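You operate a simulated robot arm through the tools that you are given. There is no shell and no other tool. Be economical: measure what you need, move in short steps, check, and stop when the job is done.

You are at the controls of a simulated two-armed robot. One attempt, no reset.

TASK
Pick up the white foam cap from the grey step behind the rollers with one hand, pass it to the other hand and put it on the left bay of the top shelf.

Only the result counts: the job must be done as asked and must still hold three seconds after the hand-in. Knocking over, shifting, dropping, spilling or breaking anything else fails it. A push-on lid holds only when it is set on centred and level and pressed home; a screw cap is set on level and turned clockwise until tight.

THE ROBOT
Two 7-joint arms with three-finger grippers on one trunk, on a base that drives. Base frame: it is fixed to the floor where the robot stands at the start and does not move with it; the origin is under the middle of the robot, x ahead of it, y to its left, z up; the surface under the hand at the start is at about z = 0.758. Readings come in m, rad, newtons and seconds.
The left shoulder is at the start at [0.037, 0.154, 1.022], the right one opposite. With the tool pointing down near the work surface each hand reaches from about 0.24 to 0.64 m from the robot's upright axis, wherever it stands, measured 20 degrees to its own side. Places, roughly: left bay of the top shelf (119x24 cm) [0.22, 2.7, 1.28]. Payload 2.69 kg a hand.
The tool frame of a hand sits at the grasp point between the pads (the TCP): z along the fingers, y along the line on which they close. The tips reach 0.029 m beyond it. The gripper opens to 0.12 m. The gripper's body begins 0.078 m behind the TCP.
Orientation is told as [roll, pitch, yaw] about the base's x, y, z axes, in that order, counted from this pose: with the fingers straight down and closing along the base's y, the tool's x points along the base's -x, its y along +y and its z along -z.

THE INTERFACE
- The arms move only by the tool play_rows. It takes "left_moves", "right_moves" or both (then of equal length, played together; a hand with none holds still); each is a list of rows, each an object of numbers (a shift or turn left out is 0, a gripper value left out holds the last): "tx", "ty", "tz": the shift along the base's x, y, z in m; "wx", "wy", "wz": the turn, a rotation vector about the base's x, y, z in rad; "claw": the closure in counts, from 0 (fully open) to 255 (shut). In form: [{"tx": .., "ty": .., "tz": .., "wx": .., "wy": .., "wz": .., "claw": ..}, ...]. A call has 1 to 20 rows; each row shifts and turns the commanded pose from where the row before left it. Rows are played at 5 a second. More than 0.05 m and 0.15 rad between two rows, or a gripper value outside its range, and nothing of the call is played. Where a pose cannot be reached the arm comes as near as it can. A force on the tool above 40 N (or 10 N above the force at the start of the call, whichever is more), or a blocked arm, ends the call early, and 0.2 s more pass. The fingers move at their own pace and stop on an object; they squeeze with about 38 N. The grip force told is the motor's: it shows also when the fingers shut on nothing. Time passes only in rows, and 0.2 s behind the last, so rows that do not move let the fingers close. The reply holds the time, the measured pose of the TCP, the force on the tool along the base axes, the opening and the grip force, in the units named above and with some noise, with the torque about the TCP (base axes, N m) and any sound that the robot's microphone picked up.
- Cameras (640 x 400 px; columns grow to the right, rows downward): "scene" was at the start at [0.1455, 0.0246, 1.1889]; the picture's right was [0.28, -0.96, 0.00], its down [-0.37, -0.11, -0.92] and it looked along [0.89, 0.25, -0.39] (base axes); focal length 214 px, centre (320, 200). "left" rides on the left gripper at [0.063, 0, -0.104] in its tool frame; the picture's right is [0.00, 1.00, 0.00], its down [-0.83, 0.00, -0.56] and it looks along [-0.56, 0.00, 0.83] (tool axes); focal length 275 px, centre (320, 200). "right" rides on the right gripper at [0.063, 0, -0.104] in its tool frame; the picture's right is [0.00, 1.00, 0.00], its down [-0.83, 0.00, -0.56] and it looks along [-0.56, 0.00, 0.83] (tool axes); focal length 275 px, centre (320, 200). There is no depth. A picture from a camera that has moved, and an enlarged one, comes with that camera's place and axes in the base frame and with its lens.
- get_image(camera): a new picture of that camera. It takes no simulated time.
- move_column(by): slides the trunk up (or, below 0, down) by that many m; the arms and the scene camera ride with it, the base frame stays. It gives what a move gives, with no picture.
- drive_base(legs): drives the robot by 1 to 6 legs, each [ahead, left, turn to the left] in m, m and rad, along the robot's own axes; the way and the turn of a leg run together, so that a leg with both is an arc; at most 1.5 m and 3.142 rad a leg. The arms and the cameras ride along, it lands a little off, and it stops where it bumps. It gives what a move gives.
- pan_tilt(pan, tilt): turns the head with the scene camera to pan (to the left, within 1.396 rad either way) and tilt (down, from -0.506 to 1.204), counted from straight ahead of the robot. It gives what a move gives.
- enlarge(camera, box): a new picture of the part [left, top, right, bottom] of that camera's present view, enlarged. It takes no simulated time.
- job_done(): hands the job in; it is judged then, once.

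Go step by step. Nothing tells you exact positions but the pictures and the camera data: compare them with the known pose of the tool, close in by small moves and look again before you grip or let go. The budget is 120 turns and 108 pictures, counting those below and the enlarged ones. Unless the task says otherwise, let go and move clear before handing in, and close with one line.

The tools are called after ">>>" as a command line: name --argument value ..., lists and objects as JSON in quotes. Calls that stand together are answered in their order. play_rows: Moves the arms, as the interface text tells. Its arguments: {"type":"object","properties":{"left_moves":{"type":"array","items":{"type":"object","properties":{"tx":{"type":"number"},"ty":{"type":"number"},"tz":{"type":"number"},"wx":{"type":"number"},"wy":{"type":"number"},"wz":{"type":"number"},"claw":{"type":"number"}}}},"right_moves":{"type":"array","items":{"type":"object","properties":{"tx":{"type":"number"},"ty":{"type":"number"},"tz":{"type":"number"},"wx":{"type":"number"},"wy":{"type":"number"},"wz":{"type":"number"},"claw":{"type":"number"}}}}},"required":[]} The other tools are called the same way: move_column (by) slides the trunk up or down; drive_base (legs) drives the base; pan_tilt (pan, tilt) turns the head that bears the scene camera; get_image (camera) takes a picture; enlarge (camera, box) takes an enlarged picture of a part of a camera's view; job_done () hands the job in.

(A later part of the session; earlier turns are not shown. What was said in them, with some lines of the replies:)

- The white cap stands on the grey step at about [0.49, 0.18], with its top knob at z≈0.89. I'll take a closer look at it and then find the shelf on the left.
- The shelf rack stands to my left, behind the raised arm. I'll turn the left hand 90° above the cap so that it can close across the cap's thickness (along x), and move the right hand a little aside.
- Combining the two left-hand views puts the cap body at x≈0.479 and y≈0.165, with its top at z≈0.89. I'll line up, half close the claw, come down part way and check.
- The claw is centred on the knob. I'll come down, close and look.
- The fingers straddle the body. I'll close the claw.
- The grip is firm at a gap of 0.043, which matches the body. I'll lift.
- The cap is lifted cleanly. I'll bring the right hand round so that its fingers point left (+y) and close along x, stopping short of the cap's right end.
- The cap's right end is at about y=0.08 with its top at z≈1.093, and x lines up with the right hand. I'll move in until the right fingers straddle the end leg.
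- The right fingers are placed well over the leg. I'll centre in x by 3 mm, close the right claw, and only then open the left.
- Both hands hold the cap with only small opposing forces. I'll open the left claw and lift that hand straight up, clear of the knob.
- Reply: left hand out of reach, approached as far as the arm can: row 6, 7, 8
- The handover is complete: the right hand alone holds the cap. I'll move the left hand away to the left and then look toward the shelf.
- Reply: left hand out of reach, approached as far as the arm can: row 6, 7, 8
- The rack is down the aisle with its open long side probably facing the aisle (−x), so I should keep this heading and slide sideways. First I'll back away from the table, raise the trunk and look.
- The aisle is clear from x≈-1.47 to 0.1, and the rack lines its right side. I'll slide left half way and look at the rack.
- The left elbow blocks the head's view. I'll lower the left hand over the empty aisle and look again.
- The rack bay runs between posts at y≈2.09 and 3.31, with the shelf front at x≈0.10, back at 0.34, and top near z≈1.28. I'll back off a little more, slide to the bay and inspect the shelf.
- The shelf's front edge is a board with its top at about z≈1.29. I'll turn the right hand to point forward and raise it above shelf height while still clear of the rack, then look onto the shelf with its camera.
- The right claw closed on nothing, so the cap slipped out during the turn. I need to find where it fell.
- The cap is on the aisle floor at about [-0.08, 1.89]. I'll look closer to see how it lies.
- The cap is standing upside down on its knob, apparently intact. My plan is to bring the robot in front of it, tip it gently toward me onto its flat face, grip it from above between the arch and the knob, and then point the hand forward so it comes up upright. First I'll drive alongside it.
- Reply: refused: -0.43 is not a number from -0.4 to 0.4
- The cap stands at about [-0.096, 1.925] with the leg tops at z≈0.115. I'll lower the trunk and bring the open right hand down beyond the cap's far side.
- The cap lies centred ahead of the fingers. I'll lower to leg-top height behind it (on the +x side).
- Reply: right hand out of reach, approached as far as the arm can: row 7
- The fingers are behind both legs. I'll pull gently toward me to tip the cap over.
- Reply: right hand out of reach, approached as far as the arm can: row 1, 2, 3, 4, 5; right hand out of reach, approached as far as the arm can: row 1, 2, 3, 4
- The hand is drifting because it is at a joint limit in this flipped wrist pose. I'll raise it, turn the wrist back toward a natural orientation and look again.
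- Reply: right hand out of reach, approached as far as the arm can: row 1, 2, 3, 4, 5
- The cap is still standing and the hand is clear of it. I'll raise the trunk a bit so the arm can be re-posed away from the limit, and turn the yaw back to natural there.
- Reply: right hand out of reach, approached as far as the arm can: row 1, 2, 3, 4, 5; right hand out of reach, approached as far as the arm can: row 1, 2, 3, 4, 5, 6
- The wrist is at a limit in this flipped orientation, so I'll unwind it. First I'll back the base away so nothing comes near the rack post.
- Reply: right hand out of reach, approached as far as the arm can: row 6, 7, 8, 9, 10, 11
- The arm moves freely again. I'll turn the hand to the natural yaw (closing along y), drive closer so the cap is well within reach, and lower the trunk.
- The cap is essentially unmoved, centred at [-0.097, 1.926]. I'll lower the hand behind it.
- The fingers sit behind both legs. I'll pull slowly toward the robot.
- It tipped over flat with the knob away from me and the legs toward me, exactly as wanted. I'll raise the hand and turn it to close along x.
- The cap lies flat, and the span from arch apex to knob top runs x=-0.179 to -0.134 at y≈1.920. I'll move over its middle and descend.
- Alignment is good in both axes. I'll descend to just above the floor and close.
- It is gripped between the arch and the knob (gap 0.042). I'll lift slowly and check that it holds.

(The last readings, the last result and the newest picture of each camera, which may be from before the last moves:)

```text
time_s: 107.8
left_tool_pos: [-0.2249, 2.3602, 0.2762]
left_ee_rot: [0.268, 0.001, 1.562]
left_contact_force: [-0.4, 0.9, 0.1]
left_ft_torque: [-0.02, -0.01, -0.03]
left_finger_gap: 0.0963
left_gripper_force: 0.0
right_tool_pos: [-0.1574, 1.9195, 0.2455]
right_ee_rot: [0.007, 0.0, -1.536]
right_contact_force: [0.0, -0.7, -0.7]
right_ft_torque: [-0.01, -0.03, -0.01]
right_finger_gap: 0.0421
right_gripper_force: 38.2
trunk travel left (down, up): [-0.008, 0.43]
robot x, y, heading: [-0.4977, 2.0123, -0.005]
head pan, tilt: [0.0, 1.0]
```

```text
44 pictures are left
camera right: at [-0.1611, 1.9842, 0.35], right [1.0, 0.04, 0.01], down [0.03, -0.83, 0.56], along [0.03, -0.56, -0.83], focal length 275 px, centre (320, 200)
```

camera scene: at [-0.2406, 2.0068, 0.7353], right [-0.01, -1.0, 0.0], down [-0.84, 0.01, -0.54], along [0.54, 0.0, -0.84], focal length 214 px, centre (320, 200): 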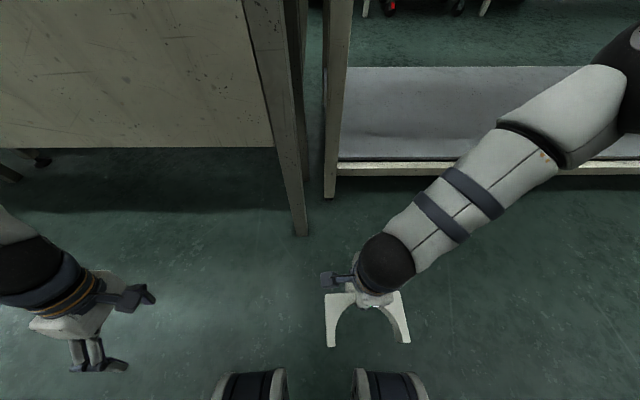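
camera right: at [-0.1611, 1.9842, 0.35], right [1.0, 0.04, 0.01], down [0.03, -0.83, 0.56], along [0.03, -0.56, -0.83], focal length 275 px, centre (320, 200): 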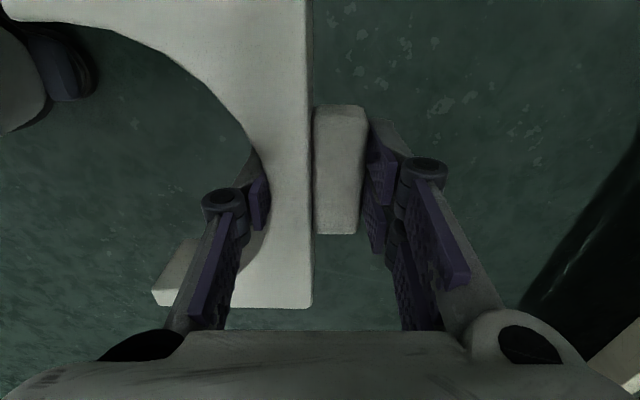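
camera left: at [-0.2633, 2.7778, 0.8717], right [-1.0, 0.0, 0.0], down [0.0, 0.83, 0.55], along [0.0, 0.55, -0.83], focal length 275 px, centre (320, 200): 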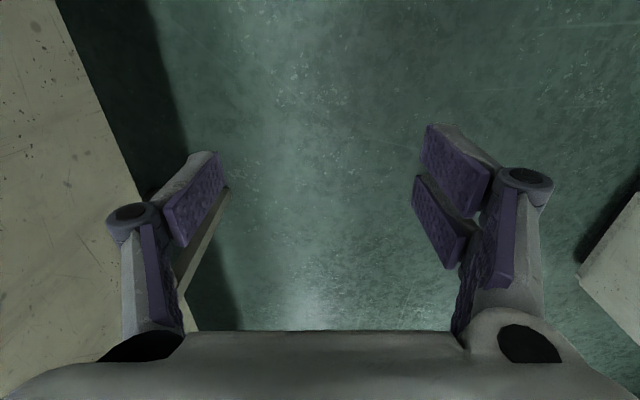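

It holds. I'll back away so that the elbow clears the table, then raise the trunk.

>>> drive_base --legs '[[-0.3, 0, 0]]'

>>> move_column --by 0.4

>>> get_image --camera "right"

>>> get_image --camera "scene"

```text
time_s: 109.9
left_tool_pos: [-0.5272, 2.3621, 0.2776]
left_ee_rot: [0.267, 0.001, 1.564]
left_contact_force: [0.4, 0.0, 0.4]
left_ft_torque: [0.01, -0.02, -0.03]
left_finger_gap: 0.0965
left_gripper_force: 0.0
right_tool_pos: [-0.4602, 1.9229, 0.2456]
right_ee_rot: [0.006, 0.0, -1.536]
right_contact_force: [0.5, -0.1, -0.6]
right_ft_torque: [0.02, -0.01, 0.0]
right_finger_gap: 0.0422
right_gripper_force: 38.2
trunk travel left (down, up): [-0.008, 0.43]
robot x, y, heading: [-0.7958, 2.0132, -0.006]
head pan, tilt: [0.0, 1.0]
```

```text
time_s: 113.7
left_tool_pos: [-0.5264, 2.3631, 0.6774]
left_ee_rot: [0.27, 0.002, 1.564]
left_contact_force: [0.2, -0.6, 0.1]
left_ft_torque: [0.01, 0.03, 0.01]
left_finger_gap: 0.0966
left_gripper_force: 0.0
right_tool_pos: [-0.4595, 1.9223, 0.6456]
right_ee_rot: [0.007, -0.002, -1.537]
right_contact_force: [-0.1, -0.4, -1.3]
right_ft_torque: [0.01, 0.01, 0.03]
right_finger_gap: 0.0421
right_gripper_force: 38.1
trunk travel left (down, up): [-0.408, 0.03]
robot x, y, heading: [-0.7967, 2.0166, -0.008]
head pan, tilt: [0.0, 1.0]
```

```text
43 pictures are left
camera right: at [-0.4629, 1.986, 0.7493], right [1.0, 0.04, 0.01], down [0.03, -0.83, 0.56], along [0.03, -0.56, -0.83], focal length 275 px, centre (320, 200)
```

right: 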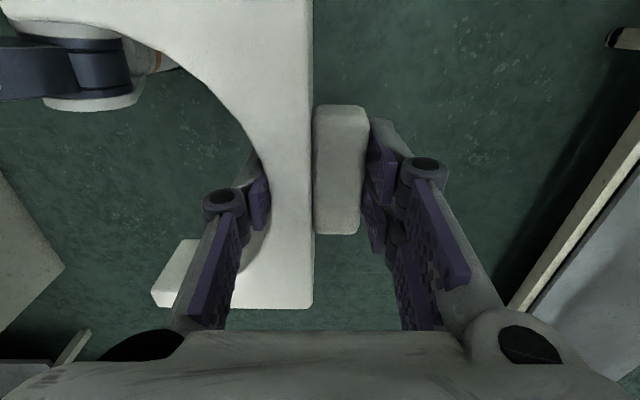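

```text
42 pictures are left
camera scene: at [-0.6874, 2.0098, 1.1627], right [-0.01, -1.0, 0.0], down [-0.84, 0.01, -0.54], along [0.54, 0.0, -0.84], focal length 214 px, centre (320, 200)
```

scene: 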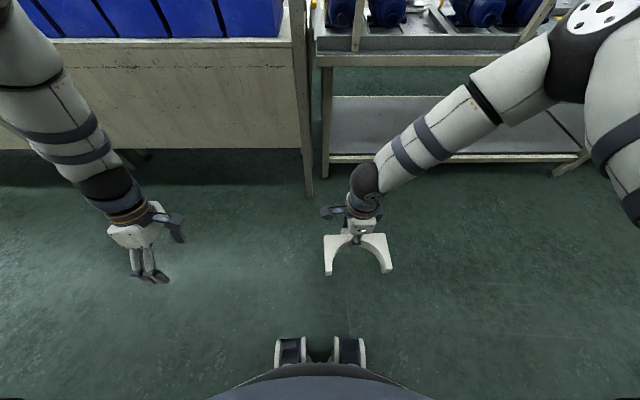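

The cap is secure. I'll move the hand forward and up a little, then start pitching it forward in slow stages, checking the grip each time.

>>> play_rows --right_moves '[{"tx": 0.02, "tz": 0.02}, {"tx": 0.02, "tz": 0.02}, {"tx": 0.02, "tz": 0.02}, {"tx": 0.02, "tz": 0.02}, {"tx": 0.02, "tz": 0.02}, {"tx": 0.01, "tz": 0.02}, {"tz": 0.02}, {"tz": 0.02}, {"tz": 0.02}, {"tz": 0.02}, {}]'

>>> play_rows --right_moves '[{"tz": 0.015, "wy": -0.08}, {"tz": 0.015, "wy": -0.08}, {"tz": 0.015, "wy": -0.08}, {"tz": 0.015, "wy": -0.08}, {"tz": 0.015, "wy": -0.08}, {"tz": 0.015, "wy": -0.08}, {"tz": 0.015, "wy": -0.08}, {"tz": 0.015, "wy": -0.08}, {}]'

>>> get_image --camera "scene"

```text
time_s: 116.1
left_tool_pos: [-0.526, 2.3623, 0.677]
left_ee_rot: [0.266, 0.002, 1.565]
left_contact_force: [-0.1, 0.9, 0.6]
left_ft_torque: [0.0, -0.02, 0.02]
left_finger_gap: 0.0967
left_gripper_force: 0.1
right_tool_pos: [-0.3486, 1.9226, 0.8457]
right_ee_rot: [0.007, -0.001, -1.538]
right_contact_force: [-0.4, 0.1, -0.5]
right_ft_torque: [0.02, 0.01, -0.01]
right_finger_gap: 0.0419
right_gripper_force: 38.0
trunk travel left (down, up): [-0.408, 0.03]
robot x, y, heading: [-0.7947, 2.014, -0.005]
head pan, tilt: [0.0, 1.0]
```

```text
time_s: 118.1
left_tool_pos: [-0.5248, 2.3624, 0.6775]
left_ee_rot: [0.265, 0.0, 1.563]
left_contact_force: [-0.3, -0.1, 0.1]
left_ft_torque: [0.02, -0.02, -0.03]
left_finger_gap: 0.0964
left_gripper_force: 0.1
right_tool_pos: [-0.349, 1.9229, 0.9651]
right_ee_rot: [0.648, -0.018, -1.544]
right_contact_force: [-0.5, -0.1, -0.5]
right_ft_torque: [0.0, 0.02, 0.01]
right_finger_gap: 0.0417
right_gripper_force: 38.4
trunk travel left (down, up): [-0.408, 0.03]
robot x, y, heading: [-0.7947, 2.0097, -0.013]
head pan, tilt: [0.0, 1.0]
```

```text
41 pictures are left
camera scene: at [-0.6873, 2.0098, 1.1627], right [-0.01, -1.0, 0.0], down [-0.84, 0.01, -0.54], along [0.54, 0.0, -0.84], focal length 214 px, centre (320, 200)
```

scene: 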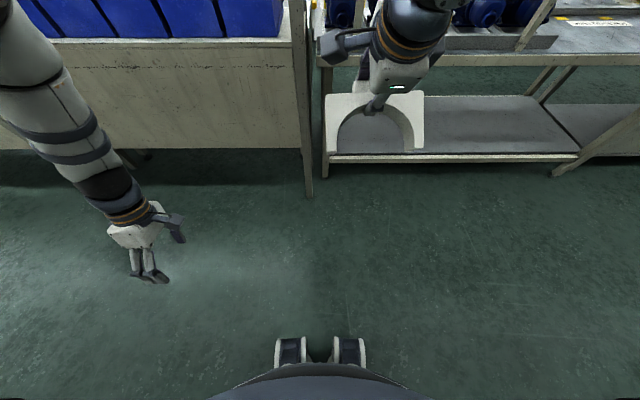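

The grip is steady. I'll continue the pitch and raise.

>>> play_rows --right_moves '[{"tz": 0.02, "wy": -0.0775}, {"tz": 0.02, "wy": -0.0775}, {"tz": 0.02, "wy": -0.0775}, {"tz": 0.02, "wy": -0.0775}, {"tz": 0.02, "wy": -0.0775}, {"tz": 0.02, "wy": -0.0775}, {}]'

>>> play_rows --right_moves '[{"tz": 0.02, "wy": -0.0775}, {"tz": 0.02, "wy": -0.0775}, {"tz": 0.02, "wy": -0.0775}, {"tz": 0.02, "wy": -0.0775}, {"tz": 0.02, "wy": -0.0775}, {"tz": 0.02, "wy": -0.0775}, {}]'

>>> pan_tilt --pan 0.0 --tilt 0.2

>>> get_image --camera "scene"

>>> get_image --camera "right"

```text
time_s: 119.7
left_tool_pos: [-0.5263, 2.3612, 0.676]
left_ee_rot: [0.268, 0.005, 1.564]
left_contact_force: [-0.1, -0.7, 0.1]
left_ft_torque: [0.03, 0.0, 0.02]
left_finger_gap: 0.0965
left_gripper_force: 0.0
right_tool_pos: [-0.349, 1.9222, 1.0843]
right_ee_rot: [1.111, -0.03, -1.557]
right_contact_force: [-0.1, 0.3, -0.9]
right_ft_torque: [0.0, -0.01, -0.02]
right_finger_gap: 0.0422
right_gripper_force: 38.2
trunk travel left (down, up): [-0.408, 0.03]
robot x, y, heading: [-0.7961, 2.0113, -0.002]
head pan, tilt: [0.0, 1.0]
```

```text
time_s: 121.3
left_tool_pos: [-0.5257, 2.362, 0.6775]
left_ee_rot: [0.268, 0.002, 1.564]
left_contact_force: [0.0, -0.1, 0.7]
left_ft_torque: [-0.05, 0.0, 0.0]
left_finger_gap: 0.0965
left_gripper_force: 0.0
right_tool_pos: [-0.3482, 1.9224, 1.2038]
right_ee_rot: [1.579, -0.032, -1.572]
right_contact_force: [0.2, -0.1, 0.0]
right_ft_torque: [0.02, 0.01, 0.0]
right_finger_gap: 0.0419
right_gripper_force: 38.0
trunk travel left (down, up): [-0.408, 0.03]
robot x, y, heading: [-0.7939, 2.0109, -0.007]
head pan, tilt: [0.0, 1.0]
```

```text
time_s: 122.4
left_tool_pos: [-0.5263, 2.3615, 0.6763]
left_ee_rot: [0.267, 0.002, 1.563]
left_contact_force: [0.1, -0.3, 0.1]
left_ft_torque: [-0.02, 0.0, 0.02]
left_finger_gap: 0.0966
left_gripper_force: 0.0
right_tool_pos: [-0.3487, 1.9223, 1.2056]
right_ee_rot: [1.577, -0.031, -1.57]
right_contact_force: [-0.1, -0.3, 0.1]
right_ft_torque: [0.01, 0.02, 0.0]
right_finger_gap: 0.0422
right_gripper_force: 37.7
trunk travel left (down, up): [-0.408, 0.03]
robot x, y, heading: [-0.7987, 2.0099, -0.009]
head pan, tilt: [0.0, 0.201]
```

```text
40 pictures are left
camera scene: at [-0.6639, 2.0096, 1.2314], right [-0.01, -1.0, 0.0], down [-0.2, 0.0, -0.98], along [0.98, -0.01, -0.2], focal length 214 px, centre (320, 200)
```

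scene: 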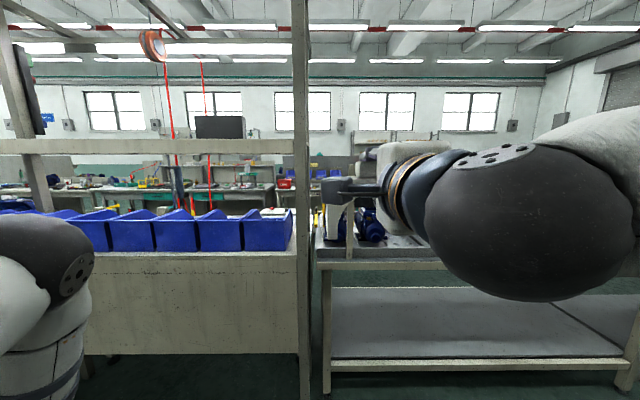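

```text
39 pictures are left
camera right: at [-0.4534, 1.9861, 1.2018], right [-0.01, 0.04, 1.0], down [-0.56, -0.83, 0.03], along [0.83, -0.56, 0.03], focal length 275 px, centre (320, 200)
```

right: 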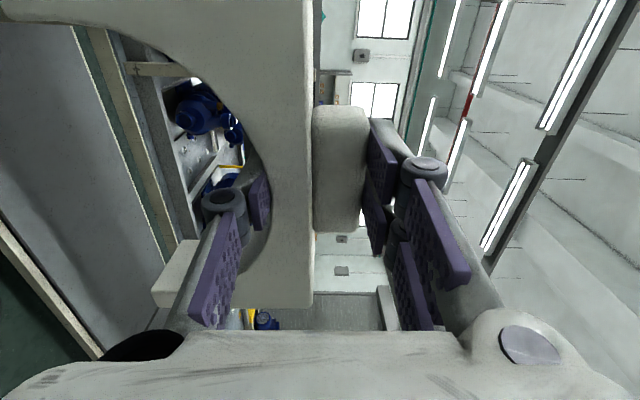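

The cap is upright, held between arch and knob. There is a dark slab on the shelf near [0.32, 2.43], so I'll aim for y≈2.80. I'll level the small roll, drive sideways, and raise the hand.

>>> play_rows --right_moves '[{"wx": 0.018, "tz": 0.01}, {"wx": 0.017, "tz": 0.015}, {"tz": 0.02}, {"tz": 0.02}, {"tz": 0.02}, {"tz": 0.02}, {"tz": 0.02}, {}]'

>>> drive_base --legs '[[0, 0.45, 0], [0, 0.43, 0]]'

>>> move_column --by 0.03

>>> get_image --camera "scene"

>>> get_image --camera "right"

```text
time_s: 124.2
left_tool_pos: [-0.5272, 2.3626, 0.6775]
left_ee_rot: [0.266, 0.003, 1.564]
left_contact_force: [-0.2, -0.6, -1.0]
left_ft_torque: [0.01, 0.03, -0.02]
left_finger_gap: 0.0966
left_gripper_force: 0.1
right_tool_pos: [-0.3481, 1.9222, 1.3293]
right_ee_rot: [1.575, 0.001, -1.57]
right_contact_force: [0.3, 0.0, 0.2]
right_ft_torque: [-0.02, -0.01, 0.03]
right_finger_gap: 0.0421
right_gripper_force: 38.0
trunk travel left (down, up): [-0.408, 0.03]
robot x, y, heading: [-0.7933, 2.0134, -0.013]
head pan, tilt: [0.0, 0.201]
```

```text
time_s: 131.6
left_tool_pos: [-0.517, 3.2421, 0.6771]
left_ee_rot: [0.266, 0.002, 1.56]
left_contact_force: [-0.5, 0.3, 0.0]
left_ft_torque: [-0.03, 0.01, 0.02]
left_finger_gap: 0.0967
left_gripper_force: 0.1
right_tool_pos: [-0.34, 2.802, 1.3303]
right_ee_rot: [1.576, 0.002, -1.575]
right_contact_force: [0.8, 0.1, -0.8]
right_ft_torque: [0.0, 0.0, 0.0]
right_finger_gap: 0.0421
right_gripper_force: 37.7
trunk travel left (down, up): [-0.408, 0.03]
robot x, y, heading: [-0.7849, 2.8894, -0.011]
head pan, tilt: [0.0, 0.201]
```

```text
time_s: 132.4
left_tool_pos: [-0.516, 3.2428, 0.7062]
left_ee_rot: [0.269, 0.001, 1.56]
left_contact_force: [0.8, -0.6, -0.3]
left_ft_torque: [0.04, 0.02, -0.03]
left_finger_gap: 0.0965
left_gripper_force: 0.1
right_tool_pos: [-0.3387, 2.8014, 1.3585]
right_ee_rot: [1.574, 0.002, -1.573]
right_contact_force: [1.4, 0.6, -0.6]
right_ft_torque: [0.0, -0.05, -0.02]
right_finger_gap: 0.0421
right_gripper_force: 38.1
trunk travel left (down, up): [-0.438, 0.0]
robot x, y, heading: [-0.7872, 2.8888, -0.008]
head pan, tilt: [0.0, 0.201]
```

```text
38 pictures are left
camera scene: at [-0.6913, 2.8896, 1.2627], right [-0.01, -1.0, 0.0], down [-0.2, 0.0, -0.98], along [0.98, -0.01, -0.2], focal length 214 px, centre (320, 200)
```

scene: 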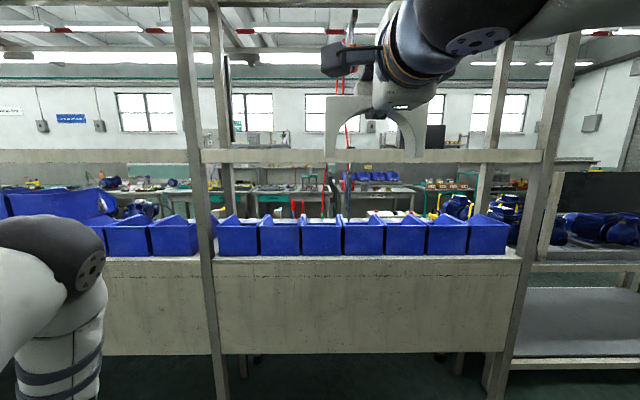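

```text
37 pictures are left
camera right: at [-0.4438, 2.8656, 1.3584], right [0.0, 0.0, 1.0], down [-0.56, -0.83, 0.0], along [0.83, -0.56, 0.0], focal length 275 px, centre (320, 200)
```

right: 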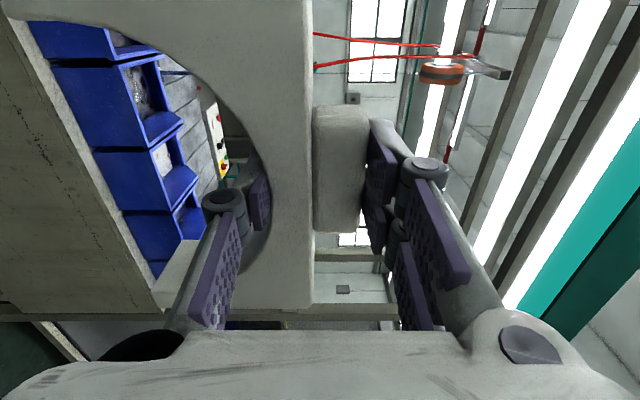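

The hand is clear and the cap is level. I'll raise it so the leg bottoms are well above the shelf, then drive forward with the trunk at full height.

>>> play_rows --right_moves '[{"tz": 0.015}, {"tz": 0.015}, {"tz": 0.015}, {"tz": 0.015}, {"tz": 0.015}, {}]'

>>> drive_base --legs '[[0.2, 0, 0]]'

>>> get_image --camera "scene"

```text
time_s: 133.8
left_tool_pos: [-0.5152, 3.2413, 0.7076]
left_ee_rot: [0.268, 0.003, 1.561]
left_contact_force: [0.2, -0.1, 0.6]
left_ft_torque: [0.01, 0.0, 0.01]
left_finger_gap: 0.0964
left_gripper_force: 0.0
right_tool_pos: [-0.3401, 2.8016, 1.4342]
right_ee_rot: [1.575, 0.0, -1.575]
right_contact_force: [0.0, 0.4, -0.6]
right_ft_torque: [-0.03, 0.04, 0.0]
right_finger_gap: 0.0421
right_gripper_force: 38.0
trunk travel left (down, up): [-0.438, 0.0]
robot x, y, heading: [-0.7905, 2.8919, -0.013]
head pan, tilt: [0.0, 0.201]
```

```text
time_s: 135.4
left_tool_pos: [-0.3179, 3.2386, 0.7068]
left_ee_rot: [0.265, 0.0, 1.562]
left_contact_force: [0.8, -1.2, -0.8]
left_ft_torque: [-0.01, 0.05, -0.02]
left_finger_gap: 0.0963
left_gripper_force: 0.1
right_tool_pos: [-0.1408, 2.799, 1.4347]
right_ee_rot: [1.574, 0.001, -1.574]
right_contact_force: [0.0, -0.1, -0.4]
right_ft_torque: [0.01, -0.02, 0.0]
right_finger_gap: 0.0423
right_gripper_force: 38.2
trunk travel left (down, up): [-0.438, 0.0]
robot x, y, heading: [-0.5902, 2.8886, -0.014]
head pan, tilt: [0.0, 0.201]
```

```text
36 pictures are left
camera scene: at [-0.493, 2.8873, 1.2628], right [-0.01, -1.0, 0.0], down [-0.2, 0.0, -0.98], along [0.98, -0.01, -0.2], focal length 214 px, centre (320, 200)
```

scene: 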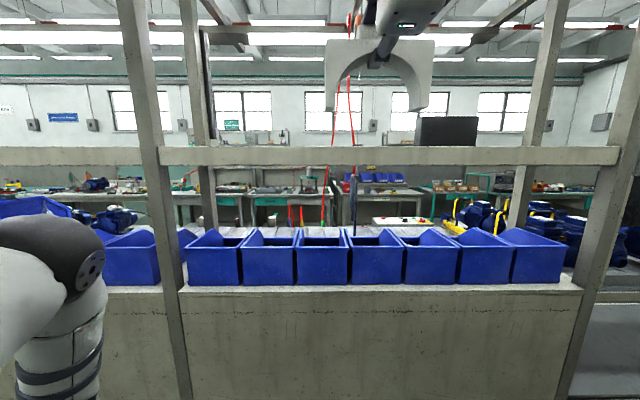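

>>> drive_base --legs '[[0.23, 0, 0]]'

>>> play_rows --right_moves '[{"tx": 0.015}, {"tx": 0.02}, {"tx": 0.02}, {"tx": 0.02}, {"tx": 0.02}, {}]'

>>> get_image --camera "scene"

>>> get_image --camera "right"

```text
time_s: 137.1
left_tool_pos: [-0.0897, 3.2364, 0.7071]
left_ee_rot: [0.267, 0.001, 1.56]
left_contact_force: [0.0, -0.6, 0.7]
left_ft_torque: [0.02, 0.03, 0.01]
left_finger_gap: 0.0965
left_gripper_force: 0.0
right_tool_pos: [0.0862, 2.796, 1.4342]
right_ee_rot: [1.575, 0.002, -1.574]
right_contact_force: [0.8, -0.6, -0.8]
right_ft_torque: [-0.02, 0.02, -0.04]
right_finger_gap: 0.0422
right_gripper_force: 37.8
trunk travel left (down, up): [-0.438, 0.0]
robot x, y, heading: [-0.3619, 2.8891, -0.012]
head pan, tilt: [0.0, 0.201]
```

```text
time_s: 138.5
left_tool_pos: [-0.0897, 3.2373, 0.7071]
left_ee_rot: [0.267, 0.001, 1.561]
left_contact_force: [-0.1, -0.2, -0.1]
left_ft_torque: [-0.01, -0.02, 0.01]
left_finger_gap: 0.0967
left_gripper_force: 0.1
right_tool_pos: [0.1802, 2.7971, 1.4351]
right_ee_rot: [1.577, 0.001, -1.574]
right_contact_force: [-0.1, -0.1, -0.2]
right_ft_torque: [0.01, 0.0, 0.01]
right_finger_gap: 0.0418
right_gripper_force: 38.3
trunk travel left (down, up): [-0.438, 0.0]
robot x, y, heading: [-0.3616, 2.8849, -0.012]
head pan, tilt: [0.0, 0.201]
```

```text
35 pictures are left
camera scene: at [-0.2663, 2.8848, 1.2629], right [-0.01, -1.0, 0.0], down [-0.2, 0.0, -0.98], along [0.98, -0.01, -0.2], focal length 214 px, centre (320, 200)
```

scene: 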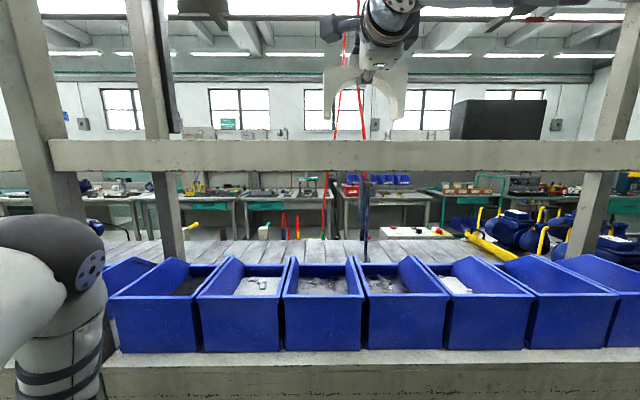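

```text
34 pictures are left
camera right: at [0.075, 2.8608, 1.4348], right [-0.01, 0.0, 1.0], down [-0.56, -0.83, 0.0], along [0.83, -0.56, 0.01], focal length 275 px, centre (320, 200)
```

right: 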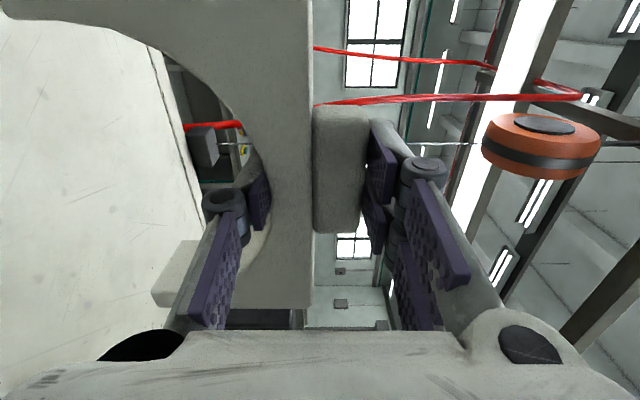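

The cap is above the shelf, between the front and back edges. I'll move 2 cm deeper, descend to just above the surface, and look.

>>> play_rows --right_moves '[{"tx": 0.01}, {"tx": 0.01}, {"tz": -0.015}, {"tz": -0.01}, {"tz": -0.01}, {}]'

>>> enlarge --camera "scene" --box '[270, 40, 470, 180]'

>>> get_image --camera "right"

```text
time_s: 139.9
left_tool_pos: [-0.091, 3.2374, 0.7064]
left_ee_rot: [0.267, 0.001, 1.56]
left_contact_force: [1.1, 0.7, -0.1]
left_ft_torque: [0.01, 0.03, -0.01]
left_finger_gap: 0.0967
left_gripper_force: 0.0
right_tool_pos: [0.201, 2.7972, 1.3992]
right_ee_rot: [1.58, 0.001, -1.575]
right_contact_force: [-0.5, 0.5, 0.0]
right_ft_torque: [0.0, -0.02, 0.01]
right_finger_gap: 0.0418
right_gripper_force: 37.6
trunk travel left (down, up): [-0.438, 0.0]
robot x, y, heading: [-0.3618, 2.8857, -0.009]
head pan, tilt: [0.0, 0.201]
```

```text
2.86 times, centred on (370, 110) of scene
camera zoom: at [-0.2659, 2.8849, 1.2628], right [-0.01, -1.0, 0.0], down [-0.2, 0.0, -0.98], along [0.98, -0.01, -0.2], focal length 613 px, centre (177, 457)
```

zoom: 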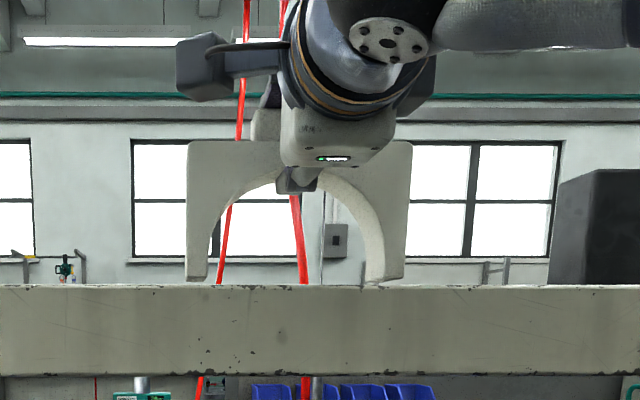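

```text
32 pictures are left
camera right: at [0.0956, 2.8609, 1.3994], right [-0.01, 0.0, 1.0], down [-0.56, -0.83, 0.0], along [0.83, -0.56, 0.01], focal length 275 px, centre (320, 200)
```

right: 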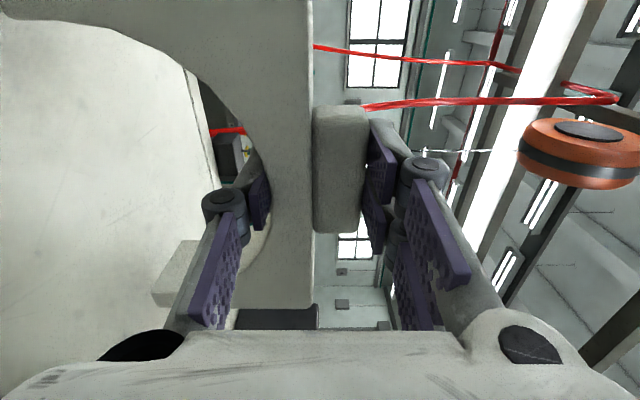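

The legs are level and about 1–1.5 cm above the shelf. I'll settle it in small steps and watch the force.

>>> play_rows --right_moves '[{"wy": 0.008, "tz": -0.003}, {"tz": -0.003}, {"tz": -0.003}, {}]'

>>> play_rows --right_moves '[{"tz": -0.002}, {"tz": -0.002}, {}]'

>>> play_rows --right_moves '[{"tz": -0.002}, {"tz": -0.002}, {}]'

```text
time_s: 140.9
left_tool_pos: [-0.0903, 3.2358, 0.7069]
left_ee_rot: [0.269, 0.002, 1.559]
left_contact_force: [0.2, 0.3, 0.4]
left_ft_torque: [-0.03, 0.01, 0.02]
left_finger_gap: 0.0965
left_gripper_force: 0.1
right_tool_pos: [0.2012, 2.7968, 1.3916]
right_ee_rot: [1.569, 0.0, -1.574]
right_contact_force: [0.0, -0.1, -0.5]
right_ft_torque: [-0.03, 0.03, 0.01]
right_finger_gap: 0.0421
right_gripper_force: 37.9
trunk travel left (down, up): [-0.438, 0.0]
robot x, y, heading: [-0.3601, 2.8854, -0.011]
head pan, tilt: [0.0, 0.201]
```

```text
time_s: 141.7
left_tool_pos: [-0.0908, 3.2355, 0.708]
left_ee_rot: [0.266, 0.003, 1.562]
left_contact_force: [0.2, 0.7, 0.0]
left_ft_torque: [0.0, -0.02, 0.03]
left_finger_gap: 0.0966
left_gripper_force: 0.0
right_tool_pos: [0.2016, 2.7963, 1.3869]
right_ee_rot: [1.569, 0.001, -1.573]
right_contact_force: [0.0, -0.2, 1.0]
right_ft_torque: [-0.04, 0.0, 0.0]
right_finger_gap: 0.0423
right_gripper_force: 38.1
trunk travel left (down, up): [-0.438, 0.0]
robot x, y, heading: [-0.3593, 2.8867, -0.01]
head pan, tilt: [0.0, 0.201]
```

```text
time_s: 142.5
left_tool_pos: [-0.0904, 3.2361, 0.7079]
left_ee_rot: [0.265, 0.003, 1.561]
left_contact_force: [0.7, -0.6, -0.3]
left_ft_torque: [0.03, 0.03, 0.0]
left_finger_gap: 0.0962
left_gripper_force: 0.0
right_tool_pos: [0.1981, 2.7965, 1.3874]
right_ee_rot: [1.576, 0.001, -1.576]
right_contact_force: [7.3, 1.1, 22.1]
right_ft_torque: [-0.24, -0.6, 0.04]
right_finger_gap: 0.0417
right_gripper_force: 37.8
trunk travel left (down, up): [-0.438, 0.0]
robot x, y, heading: [-0.364, 2.8863, -0.011]
head pan, tilt: [0.0, 0.201]
```

The cap has touched the shelf. I'll relieve the load slightly and check before letting go.

>>> play_rows --right_moves '[{"tz": 0.003}, {}]'

>>> enlarge --camera "scene" --box '[270, 40, 470, 180]'

>>> get_image --camera "right"

```text
time_s: 143.1
left_tool_pos: [-0.0922, 3.2362, 0.7069]
left_ee_rot: [0.264, 0.001, 1.559]
left_contact_force: [0.0, -0.8, -0.2]
left_ft_torque: [0.02, 0.01, 0.0]
left_finger_gap: 0.0965
left_gripper_force: 0.0
right_tool_pos: [0.1996, 2.7977, 1.3859]
right_ee_rot: [1.571, 0.003, -1.574]
right_contact_force: [1.6, 0.6, 17.9]
right_ft_torque: [-0.12, -0.04, -0.01]
right_finger_gap: 0.0421
right_gripper_force: 38.3
trunk travel left (down, up): [-0.438, 0.0]
robot x, y, heading: [-0.3651, 2.8913, -0.012]
head pan, tilt: [0.0, 0.201]
```

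```text
2.86 times, centred on (370, 110) of scene
camera zoom: at [-0.2671, 2.8852, 1.2629], right [-0.01, -1.0, 0.0], down [-0.2, 0.0, -0.98], along [0.98, -0.01, -0.2], focal length 613 px, centre (177, 457)
```

zoom: 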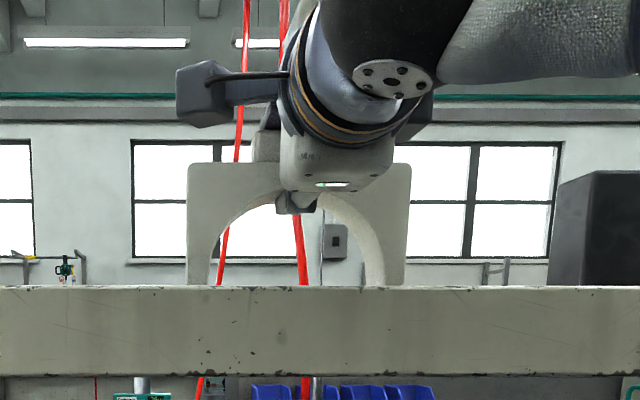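

```text
30 pictures are left
camera right: at [0.0941, 2.861, 1.3867], right [0.0, 0.0, 1.0], down [-0.56, -0.83, 0.0], along [0.83, -0.56, 0.0], focal length 275 px, centre (320, 200)
```

right: 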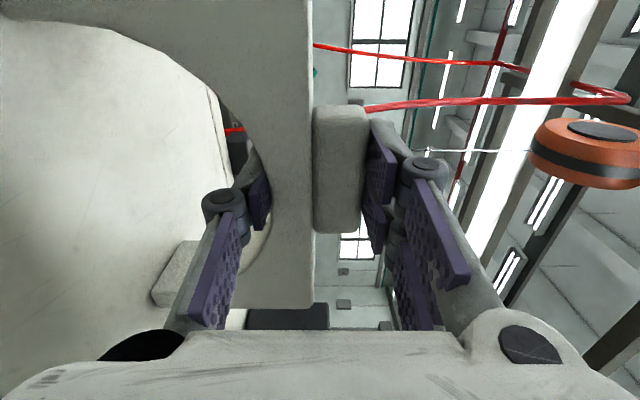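

The cap is resting on both legs. I'll ease off 2 mm more and open the claw gradually.

>>> play_rows --right_moves '[{"tz": 0.002}, {}, {"claw": 155}, {"claw": 140}, {"claw": 115}, {}]'

>>> get_image --camera "right"

>>> enlarge --camera "scene" --box '[270, 40, 470, 180]'

```text
time_s: 144.5
left_tool_pos: [-0.0913, 3.236, 0.7075]
left_ee_rot: [0.268, 0.003, 1.561]
left_contact_force: [-1.3, -0.6, -0.7]
left_ft_torque: [-0.02, 0.02, 0.02]
left_finger_gap: 0.0964
left_gripper_force: 0.1
right_tool_pos: [0.2001, 2.7967, 1.3866]
right_ee_rot: [1.568, 0.0, -1.575]
right_contact_force: [0.3, -0.2, -0.4]
right_ft_torque: [0.01, 0.0, 0.0]
right_finger_gap: 0.0664
right_gripper_force: 0.0
trunk travel left (down, up): [-0.438, 0.0]
robot x, y, heading: [-0.3614, 2.8883, -0.014]
head pan, tilt: [0.0, 0.201]
```

```text
29 pictures are left
camera right: at [0.0957, 2.8605, 1.3873], right [0.0, 0.0, 1.0], down [-0.56, -0.83, 0.0], along [0.83, -0.56, 0.0], focal length 275 px, centre (320, 200)
```

right: 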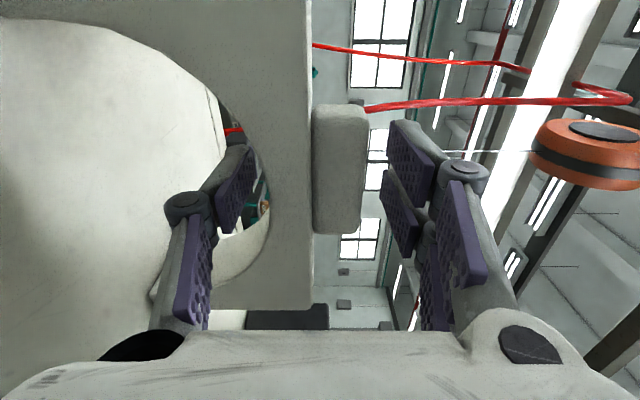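

```text
2.86 times, centred on (370, 110) of scene
camera zoom: at [-0.2659, 2.8849, 1.2628], right [-0.01, -1.0, 0.0], down [-0.2, 0.0, -0.98], along [0.98, -0.01, -0.2], focal length 613 px, centre (177, 457)
```

zoom: 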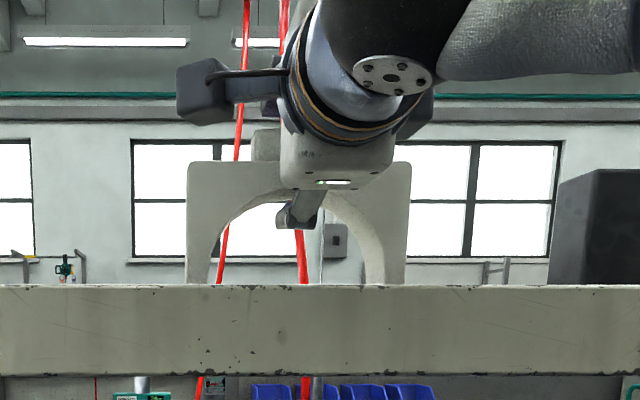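

The cap stands on its own and both fingers are clear of it. I'll withdraw straight back.

>>> play_rows --right_moves '[{"tx": -0.01}, {"tx": -0.015}, {"tx": -0.02}, {"tx": -0.02}, {"tx": -0.02}, {"tx": -0.02}, {"tx": -0.02}, {"tx": -0.02}, {}]'

>>> get_image --camera "right"

>>> get_image --camera "scene"

```text
time_s: 146.5
left_tool_pos: [-0.0906, 3.2378, 0.7086]
left_ee_rot: [0.267, 0.001, 1.561]
left_contact_force: [-0.3, -0.2, 0.4]
left_ft_torque: [0.02, -0.01, 0.01]
left_finger_gap: 0.0963
left_gripper_force: 0.0
right_tool_pos: [0.0541, 2.7971, 1.3868]
right_ee_rot: [1.568, 0.002, -1.576]
right_contact_force: [0.2, -0.6, 0.3]
right_ft_torque: [-0.04, 0.0, -0.03]
right_finger_gap: 0.0656
right_gripper_force: 0.0
trunk travel left (down, up): [-0.438, 0.0]
robot x, y, heading: [-0.3598, 2.8864, -0.015]
head pan, tilt: [0.0, 0.201]
```

```text
27 pictures are left
camera right: at [-0.0496, 2.8612, 1.3876], right [0.0, 0.0, 1.0], down [-0.56, -0.83, 0.0], along [0.83, -0.56, 0.0], focal length 275 px, centre (320, 200)
```

right: 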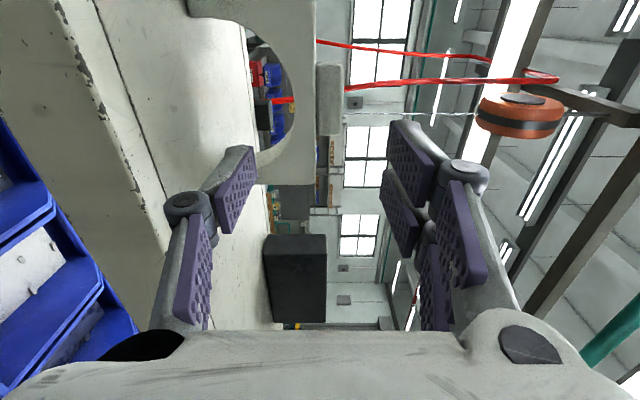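

```text
26 pictures are left
camera scene: at [-0.2657, 2.885, 1.2628], right [-0.01, -1.0, 0.0], down [-0.2, 0.0, -0.98], along [0.98, -0.01, -0.2], focal length 214 px, centre (320, 200)
```

scene: 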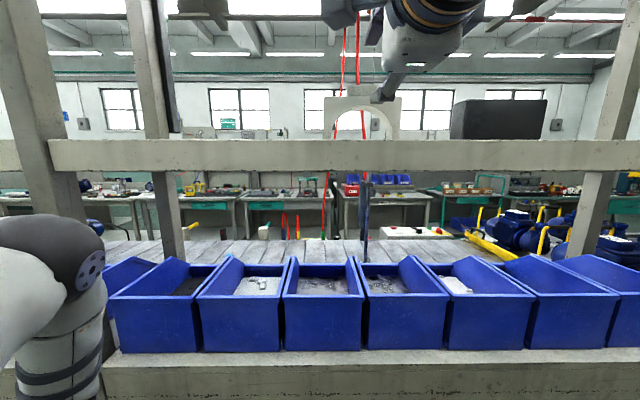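

The cap stands upright on the top shelf and the hand is out of it. I'll back off a little to be fully clear and make a last check.

>>> drive_base --legs '[[-0.2, 0, 0]]'

>>> get_image --camera "scene"

```text
time_s: 148.1
left_tool_pos: [-0.2903, 3.2395, 0.7079]
left_ee_rot: [0.268, 0.001, 1.558]
left_contact_force: [-0.6, 0.4, 0.4]
left_ft_torque: [-0.02, 0.02, -0.02]
left_finger_gap: 0.0962
left_gripper_force: 0.0
right_tool_pos: [-0.1452, 2.7986, 1.3867]
right_ee_rot: [1.568, 0.002, -1.576]
right_contact_force: [-0.8, 0.1, 0.6]
right_ft_torque: [0.01, 0.0, -0.03]
right_finger_gap: 0.0661
right_gripper_force: 0.0
trunk travel left (down, up): [-0.438, 0.0]
robot x, y, heading: [-0.5571, 2.8892, -0.014]
head pan, tilt: [0.0, 0.201]
```

```text
25 pictures are left
camera scene: at [-0.4659, 2.8871, 1.2628], right [-0.01, -1.0, 0.0], down [-0.2, 0.0, -0.98], along [0.98, -0.01, -0.2], focal length 214 px, centre (320, 200)
```

scene: 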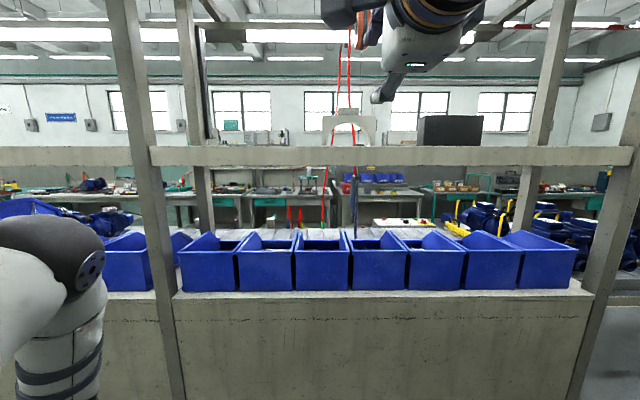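

The cap stands still and upright on the top shelf, in the bay at the given coordinates, and both hands are clear. I'm handing in.

>>> job_done

```text
The job is handed in.
```

The white foam cap is standing upright on the left bay of the top shelf: the left hand picked it from the step and passed it to the right, but the right hand dropped it on the aisle floor on the way, and I picked it up again with the right hand and placed it.
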